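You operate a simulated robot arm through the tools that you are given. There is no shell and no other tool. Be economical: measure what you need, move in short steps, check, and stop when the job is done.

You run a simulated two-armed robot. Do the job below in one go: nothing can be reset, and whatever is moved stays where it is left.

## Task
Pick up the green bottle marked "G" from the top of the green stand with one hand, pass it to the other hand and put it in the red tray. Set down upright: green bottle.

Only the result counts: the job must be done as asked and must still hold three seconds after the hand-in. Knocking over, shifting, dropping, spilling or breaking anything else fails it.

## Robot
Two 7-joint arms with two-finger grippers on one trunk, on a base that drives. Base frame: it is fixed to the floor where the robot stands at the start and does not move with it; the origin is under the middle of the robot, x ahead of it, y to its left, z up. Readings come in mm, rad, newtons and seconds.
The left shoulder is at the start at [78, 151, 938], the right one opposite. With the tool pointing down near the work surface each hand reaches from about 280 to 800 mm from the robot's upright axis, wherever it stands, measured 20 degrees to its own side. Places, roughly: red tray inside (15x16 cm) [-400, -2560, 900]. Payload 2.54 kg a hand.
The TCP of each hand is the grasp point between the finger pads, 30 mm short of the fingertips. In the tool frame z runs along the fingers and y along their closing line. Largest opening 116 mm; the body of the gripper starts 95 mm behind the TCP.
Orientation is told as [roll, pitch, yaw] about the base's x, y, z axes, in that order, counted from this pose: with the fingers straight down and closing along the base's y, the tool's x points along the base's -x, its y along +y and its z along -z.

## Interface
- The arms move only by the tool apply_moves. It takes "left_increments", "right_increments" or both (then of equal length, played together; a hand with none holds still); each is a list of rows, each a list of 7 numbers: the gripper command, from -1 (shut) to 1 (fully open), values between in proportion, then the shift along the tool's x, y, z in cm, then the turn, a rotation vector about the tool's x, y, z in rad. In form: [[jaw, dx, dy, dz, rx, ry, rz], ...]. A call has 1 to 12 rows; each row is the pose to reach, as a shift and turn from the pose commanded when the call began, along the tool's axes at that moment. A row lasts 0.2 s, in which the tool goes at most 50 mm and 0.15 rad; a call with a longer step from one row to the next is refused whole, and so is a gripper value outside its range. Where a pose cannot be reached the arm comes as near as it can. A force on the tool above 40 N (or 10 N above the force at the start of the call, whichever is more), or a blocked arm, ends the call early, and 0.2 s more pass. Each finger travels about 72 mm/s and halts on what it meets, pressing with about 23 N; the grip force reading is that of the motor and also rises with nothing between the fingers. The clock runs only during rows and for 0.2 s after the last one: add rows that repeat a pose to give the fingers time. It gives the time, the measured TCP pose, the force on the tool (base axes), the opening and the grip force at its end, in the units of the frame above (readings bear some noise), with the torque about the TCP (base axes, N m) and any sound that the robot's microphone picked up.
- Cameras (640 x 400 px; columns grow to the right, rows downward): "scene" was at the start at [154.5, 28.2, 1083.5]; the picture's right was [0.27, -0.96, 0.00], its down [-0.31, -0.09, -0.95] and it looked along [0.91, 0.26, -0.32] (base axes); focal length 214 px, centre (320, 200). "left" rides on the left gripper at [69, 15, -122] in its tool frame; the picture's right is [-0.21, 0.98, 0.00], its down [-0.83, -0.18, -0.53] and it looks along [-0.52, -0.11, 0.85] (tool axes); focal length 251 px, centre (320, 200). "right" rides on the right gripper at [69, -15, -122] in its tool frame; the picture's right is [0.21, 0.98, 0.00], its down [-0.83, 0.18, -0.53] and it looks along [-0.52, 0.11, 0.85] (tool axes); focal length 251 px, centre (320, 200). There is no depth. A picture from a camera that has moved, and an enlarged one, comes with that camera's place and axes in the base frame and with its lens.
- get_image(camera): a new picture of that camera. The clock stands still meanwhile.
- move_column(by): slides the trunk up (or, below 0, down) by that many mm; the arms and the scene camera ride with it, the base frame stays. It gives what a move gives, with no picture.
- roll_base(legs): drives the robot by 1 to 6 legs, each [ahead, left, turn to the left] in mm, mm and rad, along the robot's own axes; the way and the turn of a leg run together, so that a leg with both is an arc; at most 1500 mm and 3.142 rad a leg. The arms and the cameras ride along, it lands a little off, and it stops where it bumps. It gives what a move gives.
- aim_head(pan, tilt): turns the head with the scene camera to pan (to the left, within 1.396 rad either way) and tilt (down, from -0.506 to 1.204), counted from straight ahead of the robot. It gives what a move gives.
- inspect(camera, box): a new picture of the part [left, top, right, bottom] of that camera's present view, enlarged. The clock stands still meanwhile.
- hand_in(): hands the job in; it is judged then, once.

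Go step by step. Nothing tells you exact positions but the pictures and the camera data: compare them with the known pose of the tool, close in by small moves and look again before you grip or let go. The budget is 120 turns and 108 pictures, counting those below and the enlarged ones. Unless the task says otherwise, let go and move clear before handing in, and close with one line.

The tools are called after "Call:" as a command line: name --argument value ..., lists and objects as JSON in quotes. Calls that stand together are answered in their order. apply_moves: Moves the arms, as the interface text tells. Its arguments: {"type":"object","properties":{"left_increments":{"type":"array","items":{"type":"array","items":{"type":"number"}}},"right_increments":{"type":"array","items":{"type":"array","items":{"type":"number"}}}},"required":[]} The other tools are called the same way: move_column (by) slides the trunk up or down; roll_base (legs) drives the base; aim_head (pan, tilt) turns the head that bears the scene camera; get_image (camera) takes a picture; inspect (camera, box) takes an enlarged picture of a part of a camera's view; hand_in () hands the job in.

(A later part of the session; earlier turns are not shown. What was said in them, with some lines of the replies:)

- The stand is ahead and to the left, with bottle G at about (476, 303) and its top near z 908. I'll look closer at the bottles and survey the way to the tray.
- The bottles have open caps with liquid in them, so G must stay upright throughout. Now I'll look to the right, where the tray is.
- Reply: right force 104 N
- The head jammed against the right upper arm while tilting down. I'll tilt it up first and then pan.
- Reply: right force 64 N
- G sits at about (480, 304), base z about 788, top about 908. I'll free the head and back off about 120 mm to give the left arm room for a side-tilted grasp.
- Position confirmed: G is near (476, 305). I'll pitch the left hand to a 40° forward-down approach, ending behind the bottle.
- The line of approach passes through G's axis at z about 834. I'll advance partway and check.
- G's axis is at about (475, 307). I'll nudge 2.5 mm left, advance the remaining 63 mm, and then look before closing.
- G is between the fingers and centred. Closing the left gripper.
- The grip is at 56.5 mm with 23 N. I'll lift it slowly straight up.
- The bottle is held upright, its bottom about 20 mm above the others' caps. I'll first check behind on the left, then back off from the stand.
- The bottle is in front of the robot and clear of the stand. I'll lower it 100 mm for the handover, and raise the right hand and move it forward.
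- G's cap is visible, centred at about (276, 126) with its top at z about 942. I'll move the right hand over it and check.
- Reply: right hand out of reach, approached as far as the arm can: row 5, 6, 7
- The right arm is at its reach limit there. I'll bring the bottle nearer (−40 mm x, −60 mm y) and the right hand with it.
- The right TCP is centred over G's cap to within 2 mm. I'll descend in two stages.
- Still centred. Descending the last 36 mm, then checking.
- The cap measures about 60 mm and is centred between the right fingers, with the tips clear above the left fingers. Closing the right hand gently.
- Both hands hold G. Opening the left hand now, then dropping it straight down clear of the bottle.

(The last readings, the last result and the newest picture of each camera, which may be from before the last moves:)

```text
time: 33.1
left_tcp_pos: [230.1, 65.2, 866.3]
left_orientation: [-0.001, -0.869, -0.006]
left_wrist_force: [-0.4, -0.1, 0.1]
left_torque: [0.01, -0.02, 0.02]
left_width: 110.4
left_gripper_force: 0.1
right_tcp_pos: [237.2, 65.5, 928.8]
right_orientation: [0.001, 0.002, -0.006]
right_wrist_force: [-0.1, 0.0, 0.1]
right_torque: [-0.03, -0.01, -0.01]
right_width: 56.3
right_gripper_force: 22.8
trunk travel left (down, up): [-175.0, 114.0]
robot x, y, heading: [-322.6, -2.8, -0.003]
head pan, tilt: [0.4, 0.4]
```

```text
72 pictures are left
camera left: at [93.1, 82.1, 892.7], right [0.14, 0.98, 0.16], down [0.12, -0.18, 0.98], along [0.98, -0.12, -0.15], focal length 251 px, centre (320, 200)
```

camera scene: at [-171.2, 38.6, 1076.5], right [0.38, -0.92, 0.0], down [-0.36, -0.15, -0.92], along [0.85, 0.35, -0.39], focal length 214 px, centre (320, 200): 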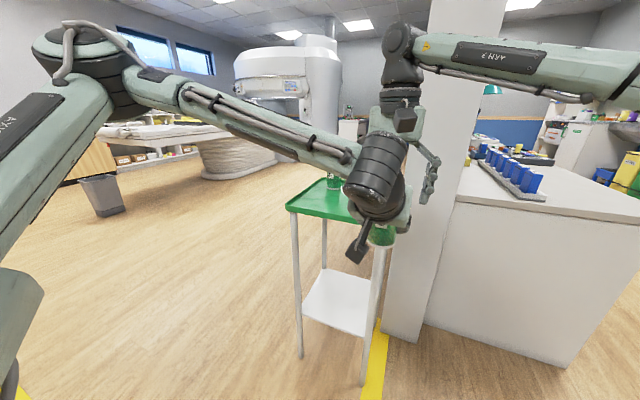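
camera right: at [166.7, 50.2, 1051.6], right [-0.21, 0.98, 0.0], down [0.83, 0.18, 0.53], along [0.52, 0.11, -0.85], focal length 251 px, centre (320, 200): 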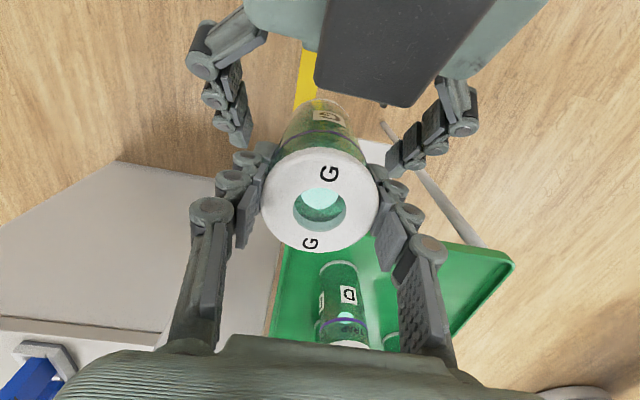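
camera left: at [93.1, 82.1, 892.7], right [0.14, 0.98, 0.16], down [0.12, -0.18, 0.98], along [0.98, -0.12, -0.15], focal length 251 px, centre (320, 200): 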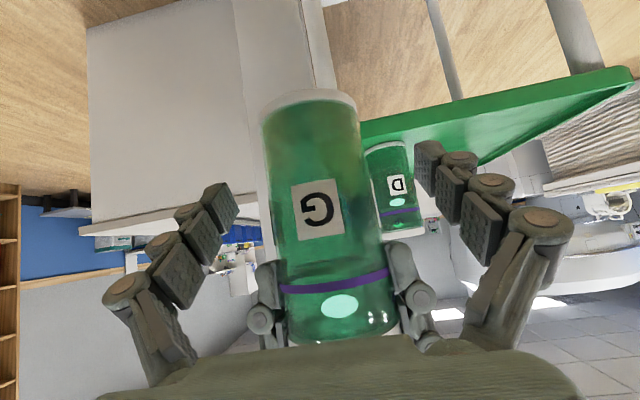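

Call:
apply_moves --left_increments '[[0.9, 0.76, 0, 0.645, 0, 0, 0], [0.9, 1.9, 0, 1.6, 0, 0, 0], [0.9, 3.4, 0, 2.9, 0, 0, 0], [0.9, 5.3, 0, 4.5, 0, 0, 0], [0.9, 7.6, 0, 6.45, 0, 0, 0], [0.9, 9.5, 0, 8.1, 0, 0, 0], [0.9, 10.7, 0, 9.0, 0, 0, 0], [0.9, 10.7, 0, 9.0, 0, 0, 0]]'

Call:
get_image --camera "right"

Call:
get_image --camera "left"

```text
time: 34.9
left_tcp_pos: [230.6, 90.0, 738.5]
left_orientation: [-0.002, -0.869, -0.004]
left_wrist_force: [-0.2, 0.2, 0.8]
left_torque: [0.03, 0.01, 0.0]
left_width: 110.2
left_gripper_force: 0.1
left hand out of reach, approached as far as the arm can: row 5, 6, 7, 8
right_tcp_pos: [236.1, 65.9, 930.0]
right_orientation: [0.0, 0.002, -0.005]
right_wrist_force: [-1.0, 0.6, 0.2]
right_torque: [0.01, 0.0, -0.01]
right_width: 56.6
right_gripper_force: 22.7
trunk travel left (down, up): [-175.0, 114.0]
robot x, y, heading: [-325.0, 1.9, -0.004]
head pan, tilt: [0.4, 0.4]
```

```text
71 pictures are left
camera right: at [166.7, 50.2, 1051.6], right [-0.21, 0.98, 0.0], down [0.83, 0.18, 0.53], along [0.52, 0.11, -0.85], focal length 251 px, centre (320, 200)
```

right: 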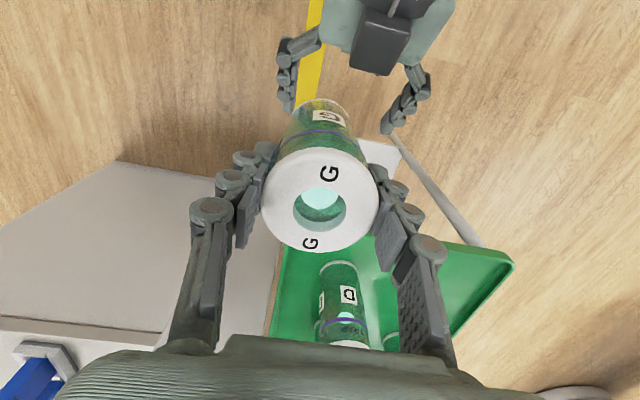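

```text
70 pictures are left
camera left: at [92.8, 105.9, 765.0], right [0.14, 0.98, 0.16], down [0.12, -0.18, 0.98], along [0.98, -0.12, -0.15], focal length 251 px, centre (320, 200)
```

left: 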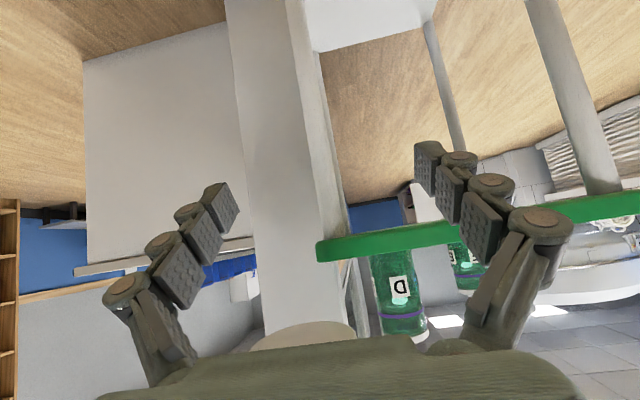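

The right hand now carries G alone and the left hand is clear. I'll stow the left hand (left, then back and up), and raise and retract the right hand with the bottle for driving.

Call:
apply_moves --left_increments '[[0.5, 0, 2, 0, 0, 0, 0], [0.2, 0, 5, 0, 0, 0, 0], [0, 0, 8, 0, 0, 0, 0], [0, 0.2, 11, -1.5, 0, 0, 0], [0, 0.6, 14, -4, 0, 0, 0], [0, 1.0, 17, -6.5, 0, 0, 0], [0, 1.5, 18, -9, 0, 0, 0], [0, 1.9, 18, -11.5, 0, 0, 0], [0, 1.9, 18, -11.5, 0, 0, 0]]' --right_increments '[[-1, 0, 0, -0.5, 0, 0, 0], [-1, 0, 0, -1.5, 0, 0, 0], [-1, 0, -0.5, -2.5, 0, 0, 0], [-1, 0.8, -1.5, -3.5, 0, 0, 0], [-1, 2.2, -3, -4.5, 0, 0, 0], [-1, 3.8, -4.5, -5.5, 0, 0, 0], [-1, 5.4, -6, -6, 0, 0, 0], [-1, 6, -7, -6, 0, 0, 0], [-1, 6, -7, -6, 0, 0, 0]]'

Call:
get_image --camera "right"

Call:
get_image --camera "scene"

```text
time: 36.9
left_tcp_pos: [179.3, 283.5, 800.5]
left_orientation: [-0.003, -0.868, -0.005]
left_wrist_force: [-0.5, -0.2, 0.7]
left_torque: [0.03, -0.02, -0.03]
left_width: 57.9
left_gripper_force: 0.1
left hand out of reach, approached as far as the arm can: row 6, 7, 8, 9
right_tcp_pos: [177.3, -5.2, 989.6]
right_orientation: [0.001, -0.001, -0.006]
right_wrist_force: [0.2, 0.2, -3.9]
right_torque: [0.03, 0.01, 0.02]
right_width: 56.6
right_gripper_force: 23.2
trunk travel left (down, up): [-175.0, 114.0]
robot x, y, heading: [-320.0, 1.7, -0.007]
head pan, tilt: [0.4, 0.4]
```

```text
69 pictures are left
camera right: at [107.3, -19.4, 1111.6], right [-0.21, 0.98, 0.0], down [0.83, 0.18, 0.53], along [0.52, 0.11, -0.85], focal length 251 px, centre (320, 200)
```

right: 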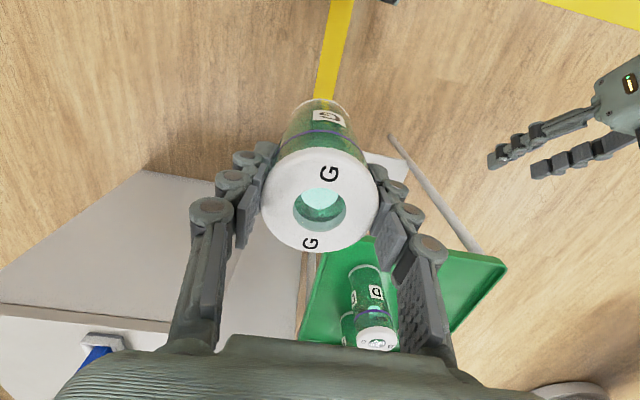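

```text
68 pictures are left
camera scene: at [-171.2, 38.5, 1076.4], right [0.38, -0.92, 0.0], down [-0.36, -0.15, -0.92], along [0.85, 0.35, -0.39], focal length 214 px, centre (320, 200)
```

scene: 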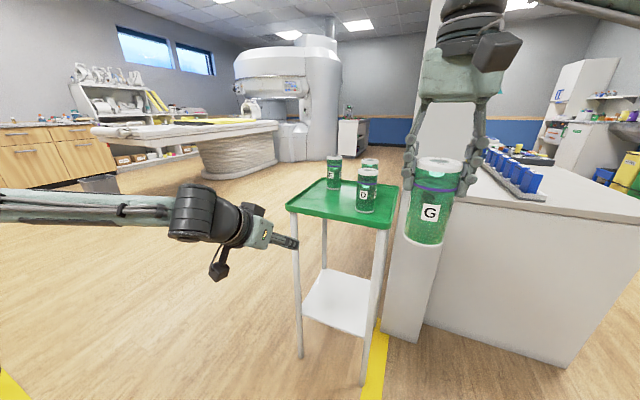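

G is held firmly (about 3.9 N of weight). Before driving, I'll look to the left and right of the robot for obstacles.

Call:
aim_head --pan 1.35 --tilt 0.4

Call:
get_image --camera "scene"

Call:
aim_head --pan -1.3 --tilt 0.25

Call:
get_image --camera "scene"

```text
time: 38.1
left_tcp_pos: [179.4, 283.1, 799.9]
left_orientation: [-0.001, -0.87, -0.004]
left_wrist_force: [-0.1, 0.6, -0.5]
left_torque: [0.02, -0.03, 0.02]
left_width: 57.8
left_gripper_force: 0.0
right_tcp_pos: [178.8, -3.9, 989.9]
right_orientation: [-0.001, 0.002, -0.005]
right_wrist_force: [-0.2, 0.2, -2.9]
right_torque: [0.03, -0.04, 0.03]
right_width: 56.7
right_gripper_force: 23.3
trunk travel left (down, up): [-175.0, 114.0]
robot x, y, heading: [-319.9, 1.6, -0.01]
head pan, tilt: [1.349, 0.4]
```

```text
67 pictures are left
camera scene: at [-235.8, 93.1, 1076.5], right [0.97, -0.23, 0.0], down [-0.09, -0.38, -0.92], along [0.21, 0.9, -0.39], focal length 214 px, centre (320, 200)
```

scene: 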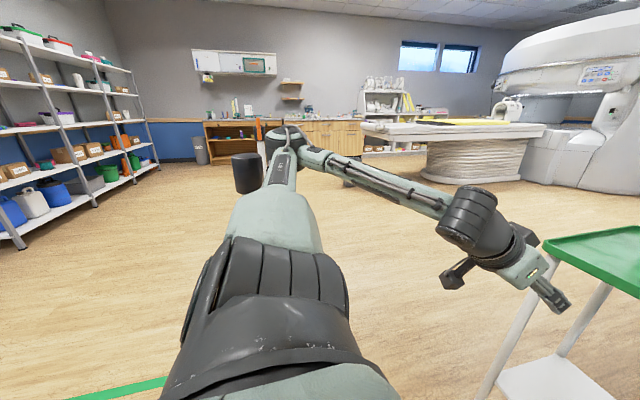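

```text
time: 40.5
left_tcp_pos: [179.1, 283.0, 801.0]
left_orientation: [0.0, -0.869, -0.006]
left_wrist_force: [0.1, -0.6, -0.2]
left_torque: [0.04, -0.03, 0.06]
left_width: 57.9
left_gripper_force: 0.0
right_tcp_pos: [177.4, -4.9, 989.5]
right_orientation: [-0.001, 0.001, -0.004]
right_wrist_force: [-0.5, 0.0, -3.6]
right_torque: [0.02, -0.02, 0.01]
right_width: 56.5
right_gripper_force: 23.7
trunk travel left (down, up): [-175.0, 114.0]
robot x, y, heading: [-322.5, -0.3, -0.002]
head pan, tilt: [-1.3, 0.25]
```

```text
66 pictures are left
camera scene: at [-232.2, -87.2, 1090.5], right [-0.96, -0.26, 0.0], down [-0.07, 0.24, -0.97], along [0.25, -0.93, -0.25], focal length 214 px, centre (320, 200)
```

scene: 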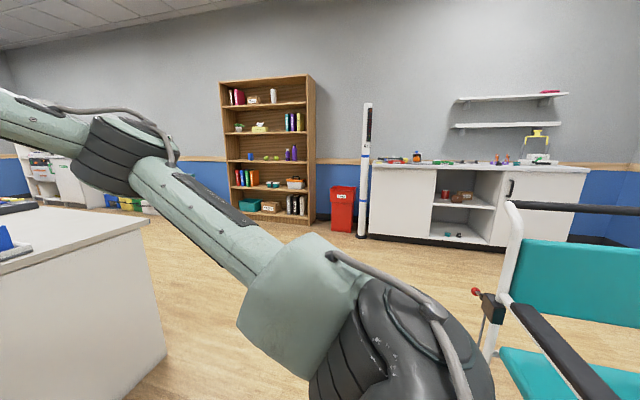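

The way is clear: open floor towards the counter, and the wheelchair stays to the -x side. I'll centre the head and turn right in place.

Call:
aim_head --pan 0.0 --tilt 0.25

Call:
roll_base --legs '[[0, 0, -0.8], [0, 0, -0.765]]'

Call:
get_image --camera "scene"

Call:
get_image --camera "right"

```text
time: 42.0
left_tcp_pos: [179.8, 283.1, 800.7]
left_orientation: [0.001, -0.869, -0.006]
left_wrist_force: [-1.1, 0.1, -0.5]
left_torque: [0.01, -0.01, -0.01]
left_width: 58.2
left_gripper_force: 0.1
right_tcp_pos: [177.9, -4.9, 989.4]
right_orientation: [0.002, 0.003, -0.005]
right_wrist_force: [-0.2, -0.3, -4.4]
right_torque: [-0.01, 0.0, -0.02]
right_width: 56.4
right_gripper_force: 22.9
trunk travel left (down, up): [-175.0, 114.0]
robot x, y, heading: [-323.1, -0.6, -0.005]
head pan, tilt: [0.0, 0.25]
```

```text
time: 46.5
left_tcp_pos: [-32.9, -497.1, 798.8]
left_orientation: [-0.001, -0.869, -1.561]
left_wrist_force: [-0.4, 0.0, -0.2]
left_torque: [-0.02, -0.01, -0.05]
left_width: 58.0
left_gripper_force: 0.1
right_tcp_pos: [-320.8, -497.2, 990.3]
right_orientation: [0.0, 0.001, -1.564]
right_wrist_force: [0.4, -0.2, -3.6]
right_torque: [0.03, 0.02, -0.01]
right_width: 56.5
right_gripper_force: 23.3
trunk travel left (down, up): [-175.0, 114.0]
robot x, y, heading: [-321.2, 3.5, -1.564]
head pan, tilt: [0.0, 0.25]
```

```text
65 pictures are left
camera scene: at [-323.8, -158.4, 1090.4], right [-1.0, -0.01, 0.0], down [0.0, 0.25, -0.97], along [0.01, -0.97, -0.25], focal length 214 px, centre (320, 200)
```

scene: 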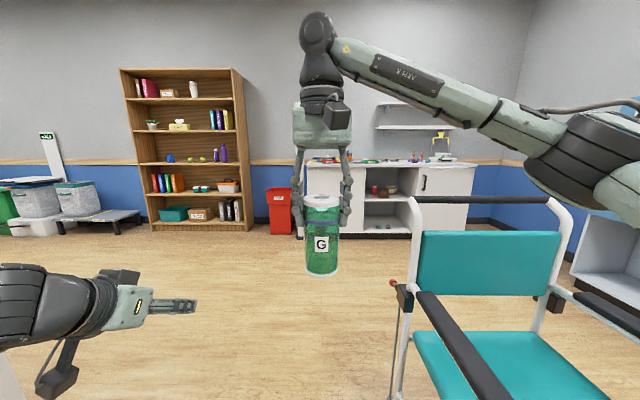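

```text
64 pictures are left
camera right: at [-337.0, -429.7, 1111.6], right [0.98, 0.22, 0.0], down [0.19, -0.82, 0.53], along [0.12, -0.52, -0.85], focal length 251 px, centre (320, 200)
```

right: 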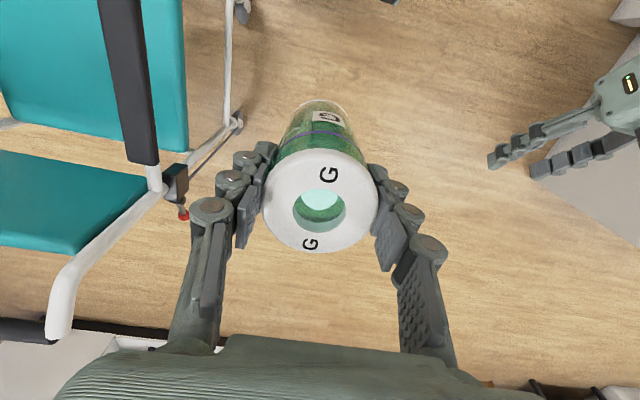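

The wheelchair occupies x < -600 and a pillar stands at x ≥ 700. I'll shift left 200 mm, then drive 1300 mm ahead between them.

Call:
roll_base --legs '[[0, 200, 0], [1300, 0, 0]]'

Call:
get_image --camera "scene"

Call:
get_image --camera "right"

```text
time: 55.2
left_tcp_pos: [171.2, -1800.3, 799.5]
left_orientation: [0.001, -0.87, -1.566]
left_wrist_force: [0.1, 0.8, 0.4]
left_torque: [0.0, -0.01, -0.01]
left_width: 58.0
left_gripper_force: 0.0
right_tcp_pos: [-115.0, -1800.6, 989.1]
right_orientation: [0.001, 0.002, -1.566]
right_wrist_force: [-0.3, 0.7, -3.3]
right_torque: [0.01, 0.02, 0.01]
right_width: 56.4
right_gripper_force: 22.9
trunk travel left (down, up): [-175.0, 114.0]
robot x, y, heading: [-114.5, -1302.7, -1.565]
head pan, tilt: [0.0, 0.25]
```

```text
63 pictures are left
camera scene: at [-118.6, -1460.3, 1090.4], right [-1.0, 0.0, 0.0], down [0.0, 0.25, -0.97], along [0.0, -0.97, -0.25], focal length 214 px, centre (320, 200)
```

scene: 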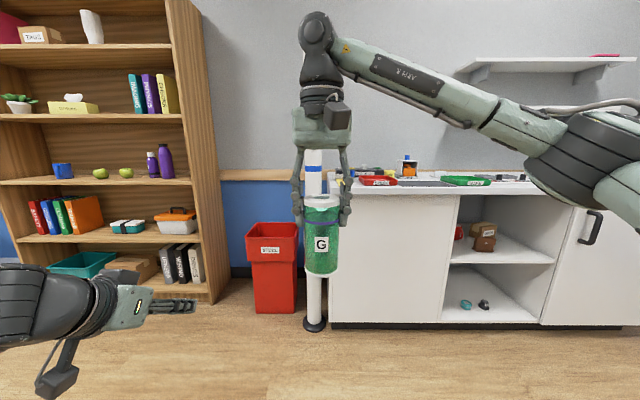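

```text
62 pictures are left
camera right: at [-132.7, -1731.5, 1111.6], right [0.98, 0.22, 0.0], down [0.18, -0.83, 0.53], along [0.12, -0.52, -0.85], focal length 251 px, centre (320, 200)
```

right: 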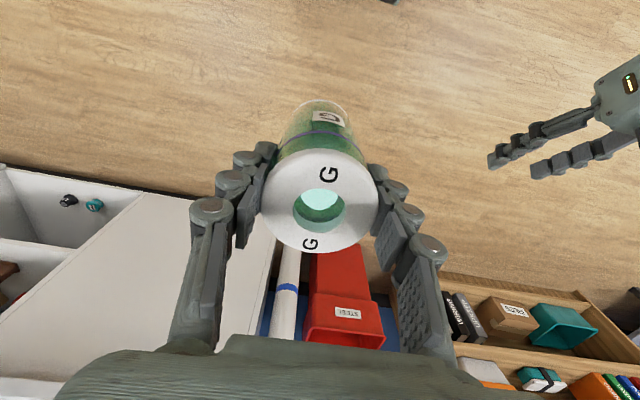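

The red tray lies on the counter ahead-right. I'll raise the trunk 90 mm for clearance, then move right 270 and ahead 350 for a look from above.

Call:
move_column --by 90

Call:
roll_base --legs '[[0, -270, 0], [350, 0, 0]]'

Call:
get_image --camera "scene"

Call:
get_image --camera "right"

```text
time: 56.5
left_tcp_pos: [171.1, -1800.1, 889.2]
left_orientation: [0.001, -0.867, -1.566]
left_wrist_force: [0.5, 0.3, 0.3]
left_torque: [-0.01, -0.01, 0.0]
left_width: 58.0
left_gripper_force: 0.0
right_tcp_pos: [-115.7, -1799.7, 1079.5]
right_orientation: [0.0, 0.002, -1.567]
right_wrist_force: [0.3, -0.3, -3.4]
right_torque: [0.02, -0.03, 0.0]
right_width: 56.4
right_gripper_force: 22.9
trunk travel left (down, up): [-265.0, 24.0]
robot x, y, heading: [-118.0, -1300.3, -1.569]
head pan, tilt: [0.0, 0.25]
```

```text
time: 61.6
left_tcp_pos: [-102.9, -2152.9, 891.1]
left_orientation: [0.0, -0.866, -1.572]
left_wrist_force: [-0.1, -0.1, -0.4]
left_torque: [0.0, -0.04, -0.03]
left_width: 57.9
left_gripper_force: 0.0
right_tcp_pos: [-388.6, -2154.0, 1079.0]
right_orientation: [0.0, 0.001, -1.569]
right_wrist_force: [-0.4, -0.6, -3.4]
right_torque: [0.01, 0.02, 0.03]
right_width: 56.7
right_gripper_force: 23.3
trunk travel left (down, up): [-265.0, 24.0]
robot x, y, heading: [-384.6, -1649.1, -1.571]
head pan, tilt: [0.0, 0.25]
```

```text
61 pictures are left
camera scene: at [-389.3, -1813.4, 1180.3], right [-1.0, 0.0, 0.0], down [0.0, 0.25, -0.97], along [0.0, -0.97, -0.25], focal length 214 px, centre (320, 200)
```

scene: 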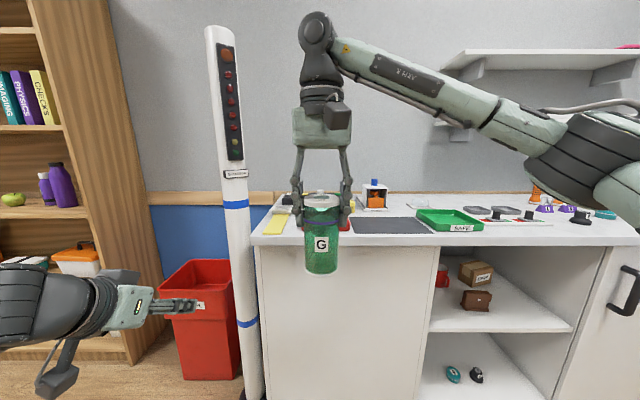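

```text
60 pictures are left
camera right: at [-404.6, -2084.6, 1201.4], right [0.98, 0.21, 0.0], down [0.18, -0.83, 0.53], along [0.11, -0.52, -0.85], focal length 251 px, centre (320, 200)
```

right: 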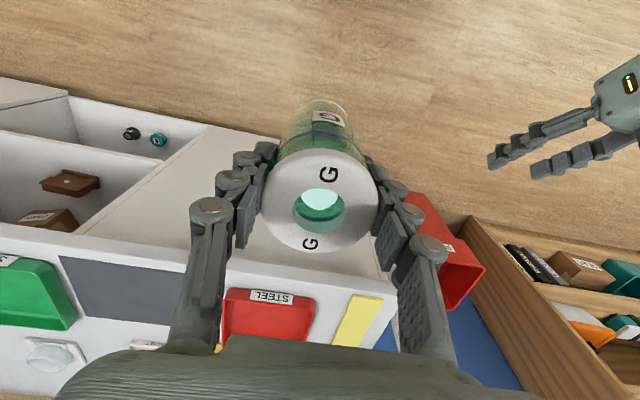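

The tray is centred at about (-410, -2568). The left hand would meet the pole on advancing, so I'll return it to its upright starting posture, further back.

Call:
apply_moves --left_increments '[[0, -0.7, 0.9, -2.3, 0, 0.11, 0], [0, -1.3, 1.8, -4.7, 0, 0.22, 0], [0, -1.9, 2.7, -7.0, 0, 0.33, 0], [0, -2.6, 3.6, -9.4, 0, 0.44, 0], [0, -3.2, 4.5, -11.7, 0, 0.55, 0], [0, -3.8, 5.4, -14, 0, 0.66, 0], [0, -4.5, 6.3, -16.4, 0, 0.77, 0], [0, -5.1, 7.2, -18.7, 0, 0.87, 0], [0, -5.1, 7.2, -18.7, 0, 0.87, 0]]'

Call:
get_image --camera "scene"

```text
time: 63.6
left_tcp_pos: [-28.5, -2043.7, 1050.6]
left_orientation: [0.0, 0.003, -1.572]
left_wrist_force: [-0.6, 0.2, -0.6]
left_torque: [0.0, 0.01, -0.01]
left_width: 58.1
left_gripper_force: 0.1
right_tcp_pos: [-388.0, -2153.0, 1079.2]
right_orientation: [0.0, 0.0, -1.57]
right_wrist_force: [-0.5, 0.3, -2.7]
right_torque: [0.01, -0.01, 0.0]
right_width: 56.3
right_gripper_force: 23.1
trunk travel left (down, up): [-265.0, 24.0]
robot x, y, heading: [-384.7, -1654.5, -1.572]
head pan, tilt: [0.0, 0.25]
```

```text
59 pictures are left
camera scene: at [-389.3, -1813.0, 1180.4], right [-1.0, 0.0, 0.0], down [0.0, 0.25, -0.97], along [0.0, -0.97, -0.25], focal length 214 px, centre (320, 200)
```

scene: 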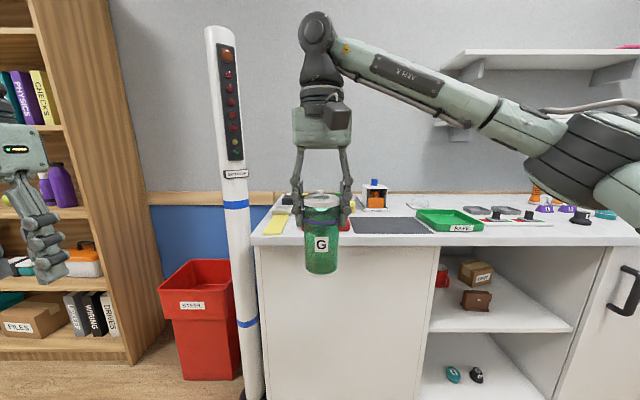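

Clear of the pole now. Advancing 240 mm, then checking the tray position.

Call:
roll_base --legs '[[240, 0, 0]]'

Call:
get_image --camera "right"

Call:
get_image --camera "scene"

```text
time: 65.3
left_tcp_pos: [-28.2, -2282.3, 1051.0]
left_orientation: [0.001, 0.003, -1.572]
left_wrist_force: [0.6, -0.7, -0.3]
left_torque: [0.05, -0.02, 0.0]
left_width: 57.8
left_gripper_force: 0.0
right_tcp_pos: [-388.0, -2390.6, 1079.9]
right_orientation: [0.001, 0.002, -1.57]
right_wrist_force: [-0.1, -0.5, -4.0]
right_torque: [0.04, 0.01, 0.01]
right_width: 56.5
right_gripper_force: 23.4
trunk travel left (down, up): [-265.0, 24.0]
robot x, y, heading: [-385.4, -1890.1, -1.572]
head pan, tilt: [0.0, 0.25]
```

```text
58 pictures are left
camera right: at [-404.6, -2321.7, 1201.3], right [0.98, 0.21, 0.0], down [0.18, -0.83, 0.53], along [0.11, -0.52, -0.85], focal length 251 px, centre (320, 200)
```

right: 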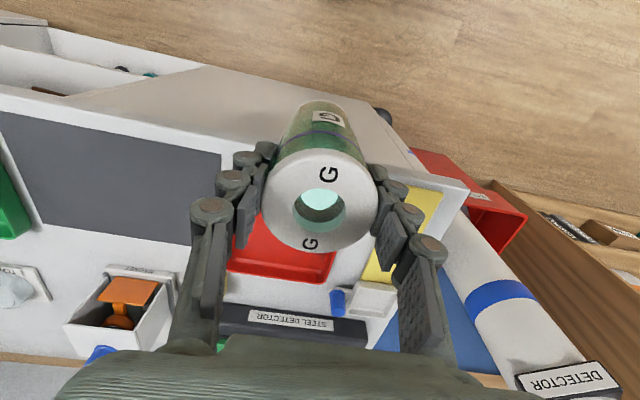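

```text
57 pictures are left
camera scene: at [-389.3, -2050.6, 1180.3], right [-1.0, 0.0, 0.0], down [0.0, 0.25, -0.97], along [0.0, -0.97, -0.25], focal length 214 px, centre (320, 200)
```

scene: 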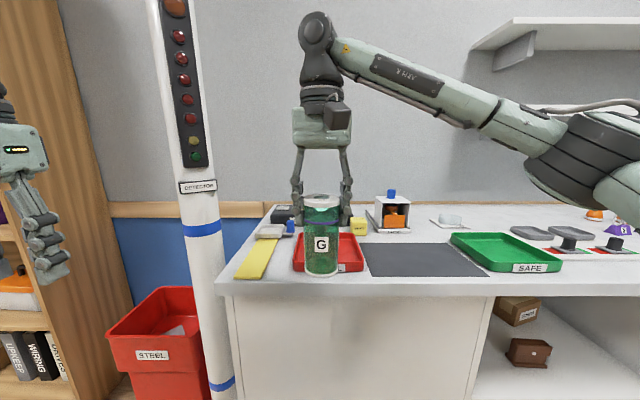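

The pole at (-117, -2503) limits the base advance for the left hand. I'll go 80 mm by base and the remaining ~97 mm by arm to bring G over the tray centre (-408, -2567).

Call:
roll_base --legs '[[80, 0, 0]]'

Call:
apply_moves --right_increments '[[-1, -1, -0.3, 0, 0, 0, 0], [-1, -3, -0.8, 0, 0, 0, 0], [-1, -5, -1.2, 0, 0, 0, 0], [-1, -7, -1.6, 0, 0, 0, 0], [-1, -9, -2, 0, 0, 0, 0], [-1, -9.7, -2, 0, 0, 0, 0], [-1, -9.7, -2, 0, 0, 0, 0]]'

Call:
get_image --camera "right"

Call:
get_image --camera "scene"

```text
time: 66.4
left_tcp_pos: [-30.1, -2360.4, 1049.0]
left_orientation: [0.0, 0.001, -1.57]
left_wrist_force: [0.7, -0.4, -0.1]
left_torque: [0.02, 0.02, 0.0]
left_width: 58.1
left_gripper_force: 0.1
right_tcp_pos: [-389.0, -2468.5, 1079.1]
right_orientation: [-0.001, 0.0, -1.571]
right_wrist_force: [-1.2, -1.6, -3.4]
right_torque: [0.08, -0.03, -0.01]
right_width: 56.4
right_gripper_force: 22.9
trunk travel left (down, up): [-265.0, 24.0]
robot x, y, heading: [-388.4, -1972.1, -1.567]
head pan, tilt: [0.0, 0.25]
```

```text
time: 68.0
left_tcp_pos: [-28.3, -2359.9, 1051.2]
left_orientation: [0.0, 0.002, -1.571]
left_wrist_force: [0.3, -0.3, 0.3]
left_torque: [0.0, -0.02, -0.01]
left_width: 57.7
left_gripper_force: 0.1
right_tcp_pos: [-406.3, -2565.3, 1079.8]
right_orientation: [-0.001, 0.003, -1.571]
right_wrist_force: [0.1, -0.2, -3.5]
right_torque: [0.02, 0.0, 0.01]
right_width: 56.7
right_gripper_force: 23.0
trunk travel left (down, up): [-265.0, 24.0]
robot x, y, heading: [-383.1, -1967.5, -1.57]
head pan, tilt: [0.0, 0.25]
```

```text
56 pictures are left
camera right: at [-423.1, -2496.2, 1200.9], right [0.98, 0.21, 0.0], down [0.18, -0.83, 0.53], along [0.11, -0.52, -0.85], focal length 251 px, centre (320, 200)
```

right: 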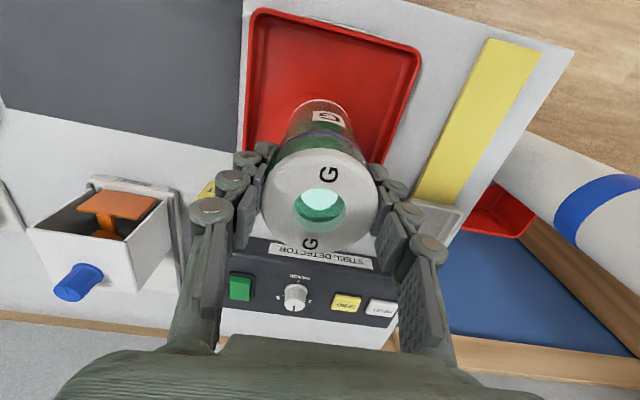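

```text
55 pictures are left
camera scene: at [-389.4, -2128.8, 1180.4], right [-1.0, 0.0, 0.0], down [0.0, 0.25, -0.97], along [0.0, -0.97, -0.25], focal length 214 px, centre (320, 200)
```

scene: 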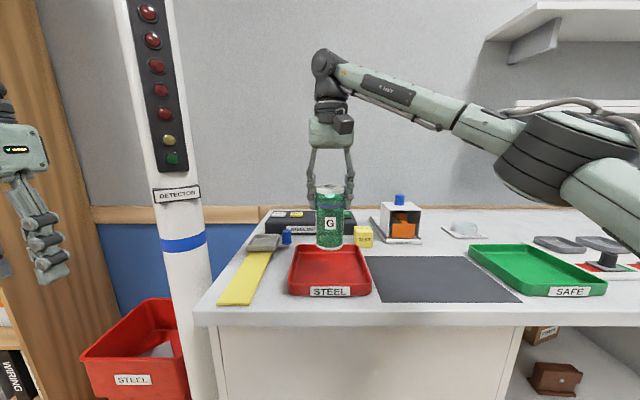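

The bottle is centred over the red tray (centre about (-407, -2561), floor about z 895–900). Lowering it.

Call:
apply_moves --right_increments '[[-1, 0, 0, 1.5, 0, 0, 0], [-1, 0, 0, 3, 0, 0, 0], [-1, -0.0, 0, 4.5, 0, 0, 0], [-1, 0.1, 0, 5.5, 0, 0, 0], [-1, 0.2, 0, 6.3, 0, 0, 0], [-1, 0.2, 0, 6.3, 0, 0, 0]]'

Call:
get_image --camera "scene"

Call:
get_image --camera "right"

```text
time: 69.4
left_tcp_pos: [-29.1, -2359.3, 1049.6]
left_orientation: [0.0, 0.002, -1.57]
left_wrist_force: [-0.2, -0.8, 0.1]
left_torque: [-0.02, 0.01, -0.02]
left_width: 58.1
left_gripper_force: 0.1
right_tcp_pos: [-408.1, -2564.5, 1015.8]
right_orientation: [0.0, 0.0, -1.57]
right_wrist_force: [-0.2, 0.5, -2.0]
right_torque: [-0.04, -0.02, 0.01]
right_width: 56.5
right_gripper_force: 23.2
trunk travel left (down, up): [-265.0, 24.0]
robot x, y, heading: [-380.9, -1967.0, -1.57]
head pan, tilt: [0.0, 0.25]
```

```text
54 pictures are left
camera scene: at [-389.3, -2128.7, 1180.5], right [-1.0, 0.0, 0.0], down [0.0, 0.25, -0.97], along [0.0, -0.97, -0.25], focal length 214 px, centre (320, 200)
```

scene: 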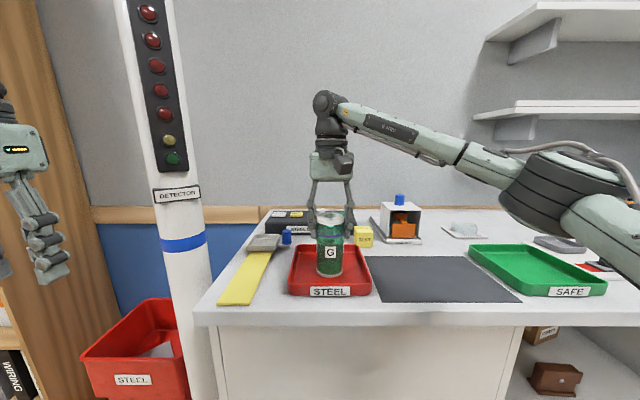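

```text
53 pictures are left
camera right: at [-424.2, -2495.2, 1137.6], right [0.98, 0.21, 0.0], down [0.18, -0.83, 0.53], along [0.11, -0.52, -0.85], focal length 251 px, centre (320, 200)
```

right: 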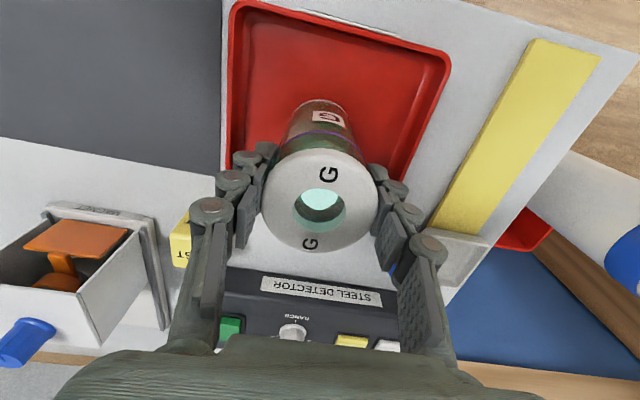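

Call:
inspect --camera "scene" --box '[270, 200, 400, 310]'

Call:
apply_moves --right_increments '[[-1, 0, 0, 0.2, 0, 0, 0], [-1, 0, 0, 0.4, 0, 0, 0], [-1, 0, 0, 0.6, 0, 0, 0], [-1, 0, 0, 0.6, 0, 0, 0]]'

Call:
inspect --camera "scene" --box '[270, 200, 400, 310]'

```text
3.64 times, centred on (335, 255) of scene
camera zoom: at [-389.3, -2128.7, 1180.5], right [-1.0, 0.0, 0.0], down [0.0, 0.25, -0.97], along [0.0, -0.97, -0.25], focal length 780 px, centre (266, 0)
```

zoom: 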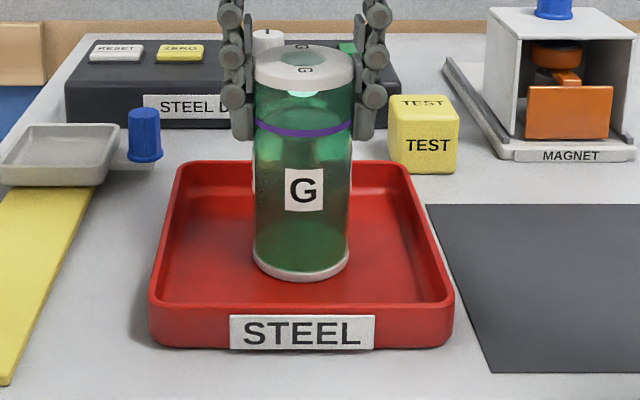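

```text
time: 70.4
left_tcp_pos: [-29.2, -2359.0, 1050.8]
left_orientation: [-0.001, 0.001, -1.571]
left_wrist_force: [0.6, 0.3, 0.2]
left_torque: [0.01, 0.01, -0.01]
left_width: 58.0
left_gripper_force: 0.0
right_tcp_pos: [-408.0, -2563.0, 1011.7]
right_orientation: [0.002, -0.004, -1.569]
right_wrist_force: [2.1, -4.1, 19.5]
right_torque: [-0.18, -0.1, -0.02]
right_width: 56.8
right_gripper_force: 23.0
trunk travel left (down, up): [-265.0, 24.0]
robot x, y, heading: [-384.9, -1968.2, -1.571]
head pan, tilt: [0.0, 0.25]
```

```text
3.64 times, centred on (335, 255) of scene
camera zoom: at [-389.0, -2127.2, 1180.9], right [-1.0, 0.0, 0.0], down [0.0, 0.25, -0.97], along [0.0, -0.97, -0.25], focal length 780 px, centre (266, 0)
```

zoom: 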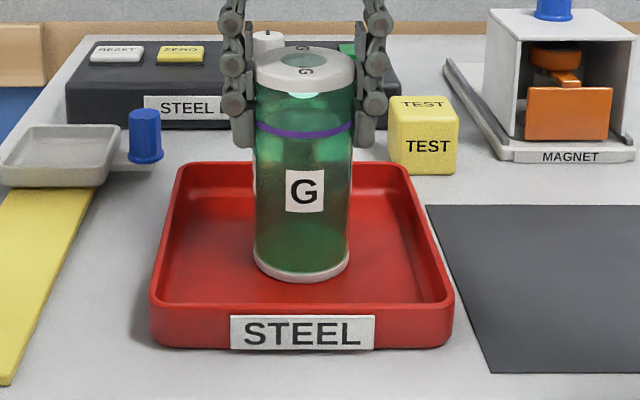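

The bottle has touched the tray floor (19.5 N upward). I'll back off about 4 mm to relieve the press, then open.

Call:
apply_moves --right_increments '[[-1, 0, 0, -0.2, 0, 0, 0], [-1, 0, 0, -0.4, 0, 0, 0], [-1, 0, 0, -0.4, 0, 0, 0]]'

```text
time: 71.2
left_tcp_pos: [-29.3, -2360.1, 1049.3]
left_orientation: [-0.001, 0.0, -1.57]
left_wrist_force: [0.5, 0.8, -0.4]
left_torque: [0.0, -0.04, -0.04]
left_width: 58.0
left_gripper_force: 0.2
right_tcp_pos: [-409.5, -2564.8, 1012.1]
right_orientation: [-0.004, 0.003, -1.57]
right_wrist_force: [0.8, -0.4, -2.9]
right_torque: [0.0, -0.02, 0.01]
right_width: 56.5
right_gripper_force: 23.6
trunk travel left (down, up): [-265.0, 24.0]
robot x, y, heading: [-386.0, -1968.7, -1.569]
head pan, tilt: [0.0, 0.25]
```

Call:
apply_moves --right_increments '[[-1, 0, 0, 0.1, 0, 0, 0], [-1, 0, 0, 0.2, 0, 0, 0], [-1, 0, 0, 0.2, 0, 0, 0]]'

```text
time: 72.0
left_tcp_pos: [-29.9, -2360.1, 1049.6]
left_orientation: [-0.002, 0.001, -1.57]
left_wrist_force: [-0.9, 0.7, -0.4]
left_torque: [0.01, 0.01, -0.01]
left_width: 57.9
left_gripper_force: 0.1
right_tcp_pos: [-407.2, -2563.8, 1011.8]
right_orientation: [0.0, 0.0, -1.571]
right_wrist_force: [-0.7, -0.5, -1.6]
right_torque: [-0.05, 0.11, -0.01]
right_width: 56.4
right_gripper_force: 22.9
trunk travel left (down, up): [-265.0, 24.0]
robot x, y, heading: [-383.2, -1972.2, -1.571]
head pan, tilt: [0.0, 0.25]
```

The tray now carries part of the bottle's weight. Opening the right hand slowly.

Call:
apply_moves --right_increments '[[-0.1, 0, 0, 0, 0, 0, 0], [0.0, 0, 0, 0, 0, 0, 0], [0.1, 0, 0, 0, 0, 0, 0], [0.3, 0, 0, 0, 0, 0, 0], [0.6, 0, 0, 0, 0, 0, 0], [0.9, 0, 0, 0, 0, 0, 0], [0.9, 0, 0, 0, 0, 0, 0]]'

Call:
get_image --camera "right"

Call:
inspect --camera "scene" --box '[270, 200, 400, 310]'

```text
time: 73.6
left_tcp_pos: [-29.1, -2358.9, 1050.3]
left_orientation: [0.0, -0.001, -1.571]
left_wrist_force: [0.7, 0.7, -0.2]
left_torque: [-0.01, -0.04, 0.0]
left_width: 57.9
left_gripper_force: 0.0
right_tcp_pos: [-409.1, -2563.1, 1012.9]
right_orientation: [-0.001, 0.0, -1.571]
right_wrist_force: [-0.7, -0.1, -0.8]
right_torque: [0.02, 0.01, -0.01]
right_width: 110.3
right_gripper_force: 0.1
trunk travel left (down, up): [-265.0, 24.0]
robot x, y, heading: [-386.7, -1968.0, -1.571]
head pan, tilt: [0.0, 0.25]
```

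```text
50 pictures are left
camera right: at [-424.3, -2494.7, 1134.4], right [0.98, 0.21, 0.0], down [0.18, -0.83, 0.53], along [0.11, -0.52, -0.85], focal length 251 px, centre (320, 200)
```

right: 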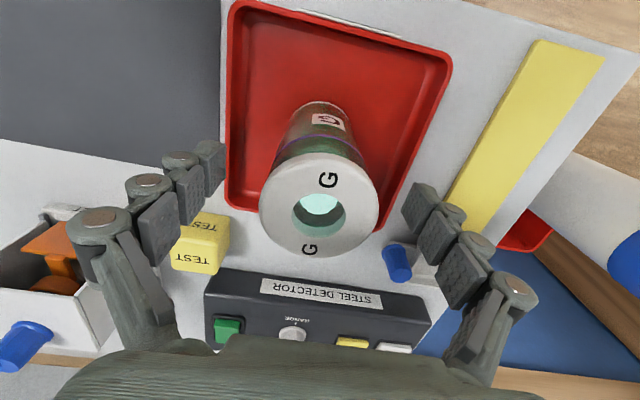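

```text
3.64 times, centred on (335, 255) of scene
camera zoom: at [-389.3, -2128.5, 1180.5], right [-1.0, 0.0, 0.0], down [0.0, 0.25, -0.97], along [0.0, -0.97, -0.25], focal length 780 px, centre (266, 0)
```

zoom: 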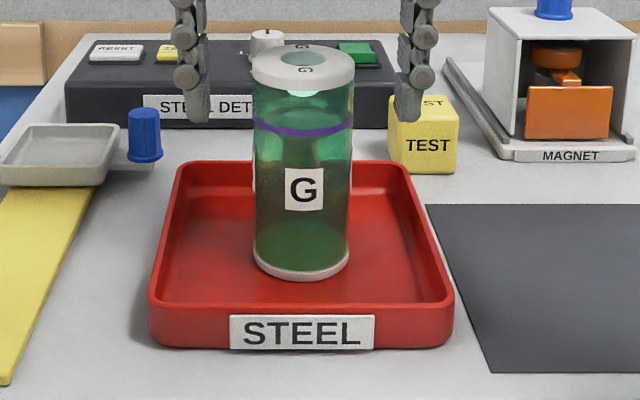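

The bottle stands upright in the tray and the fingers are clear. I'll raise the hand straight up and then draw it back.

Call:
apply_moves --right_increments '[[0.9, 0, 0, -1.5, 0, 0, 0], [0.9, 0, 0, -4, 0, 0, 0], [0.9, 0, 0, -6.5, 0, 0, 0], [0.9, 0, 0, -8, 0, 0, 0], [0.9, 2, 0, -8.5, 0, 0, 0], [0.9, 5, 0, -8.5, 0, 0, 0], [0.9, 8, 0, -8.5, 0, 0, 0], [0.9, 8, 0, -8.5, 0, 0, 0]]'

Call:
get_image --camera "scene"

```text
time: 75.4
left_tcp_pos: [-30.0, -2359.2, 1050.0]
left_orientation: [-0.001, -0.001, -1.571]
left_wrist_force: [0.3, -0.8, 0.0]
left_torque: [0.0, 0.01, 0.0]
left_width: 58.2
left_gripper_force: 0.1
right_tcp_pos: [-409.7, -2485.3, 1097.1]
right_orientation: [0.0, 0.0, -1.571]
right_wrist_force: [-0.6, 0.3, -0.7]
right_torque: [0.0, 0.01, 0.0]
right_width: 109.9
right_gripper_force: 0.0
trunk travel left (down, up): [-265.0, 24.0]
robot x, y, heading: [-386.8, -1967.5, -1.571]
head pan, tilt: [0.0, 0.25]
```

```text
48 pictures are left
camera scene: at [-389.3, -2128.7, 1180.5], right [-1.0, 0.0, 0.0], down [0.0, 0.25, -0.97], along [0.0, -0.97, -0.25], focal length 214 px, centre (320, 200)
```

scene: 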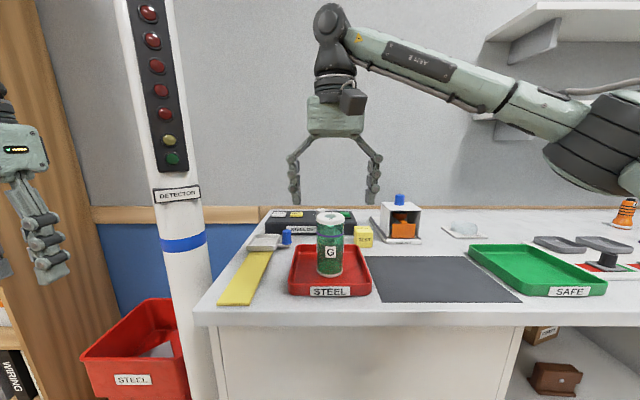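

G stands upright in the red tray, both hands are clear, and nothing else around it has moved. Handing in.

Call:
hand_in

```text
The job is handed in.
```

I picked up the green bottle "G" with the left hand, passed it to the right hand and set it upright in the red tray. The last picture shows it standing there with both hands clear and nothing else around it moved, and the job is handed in.
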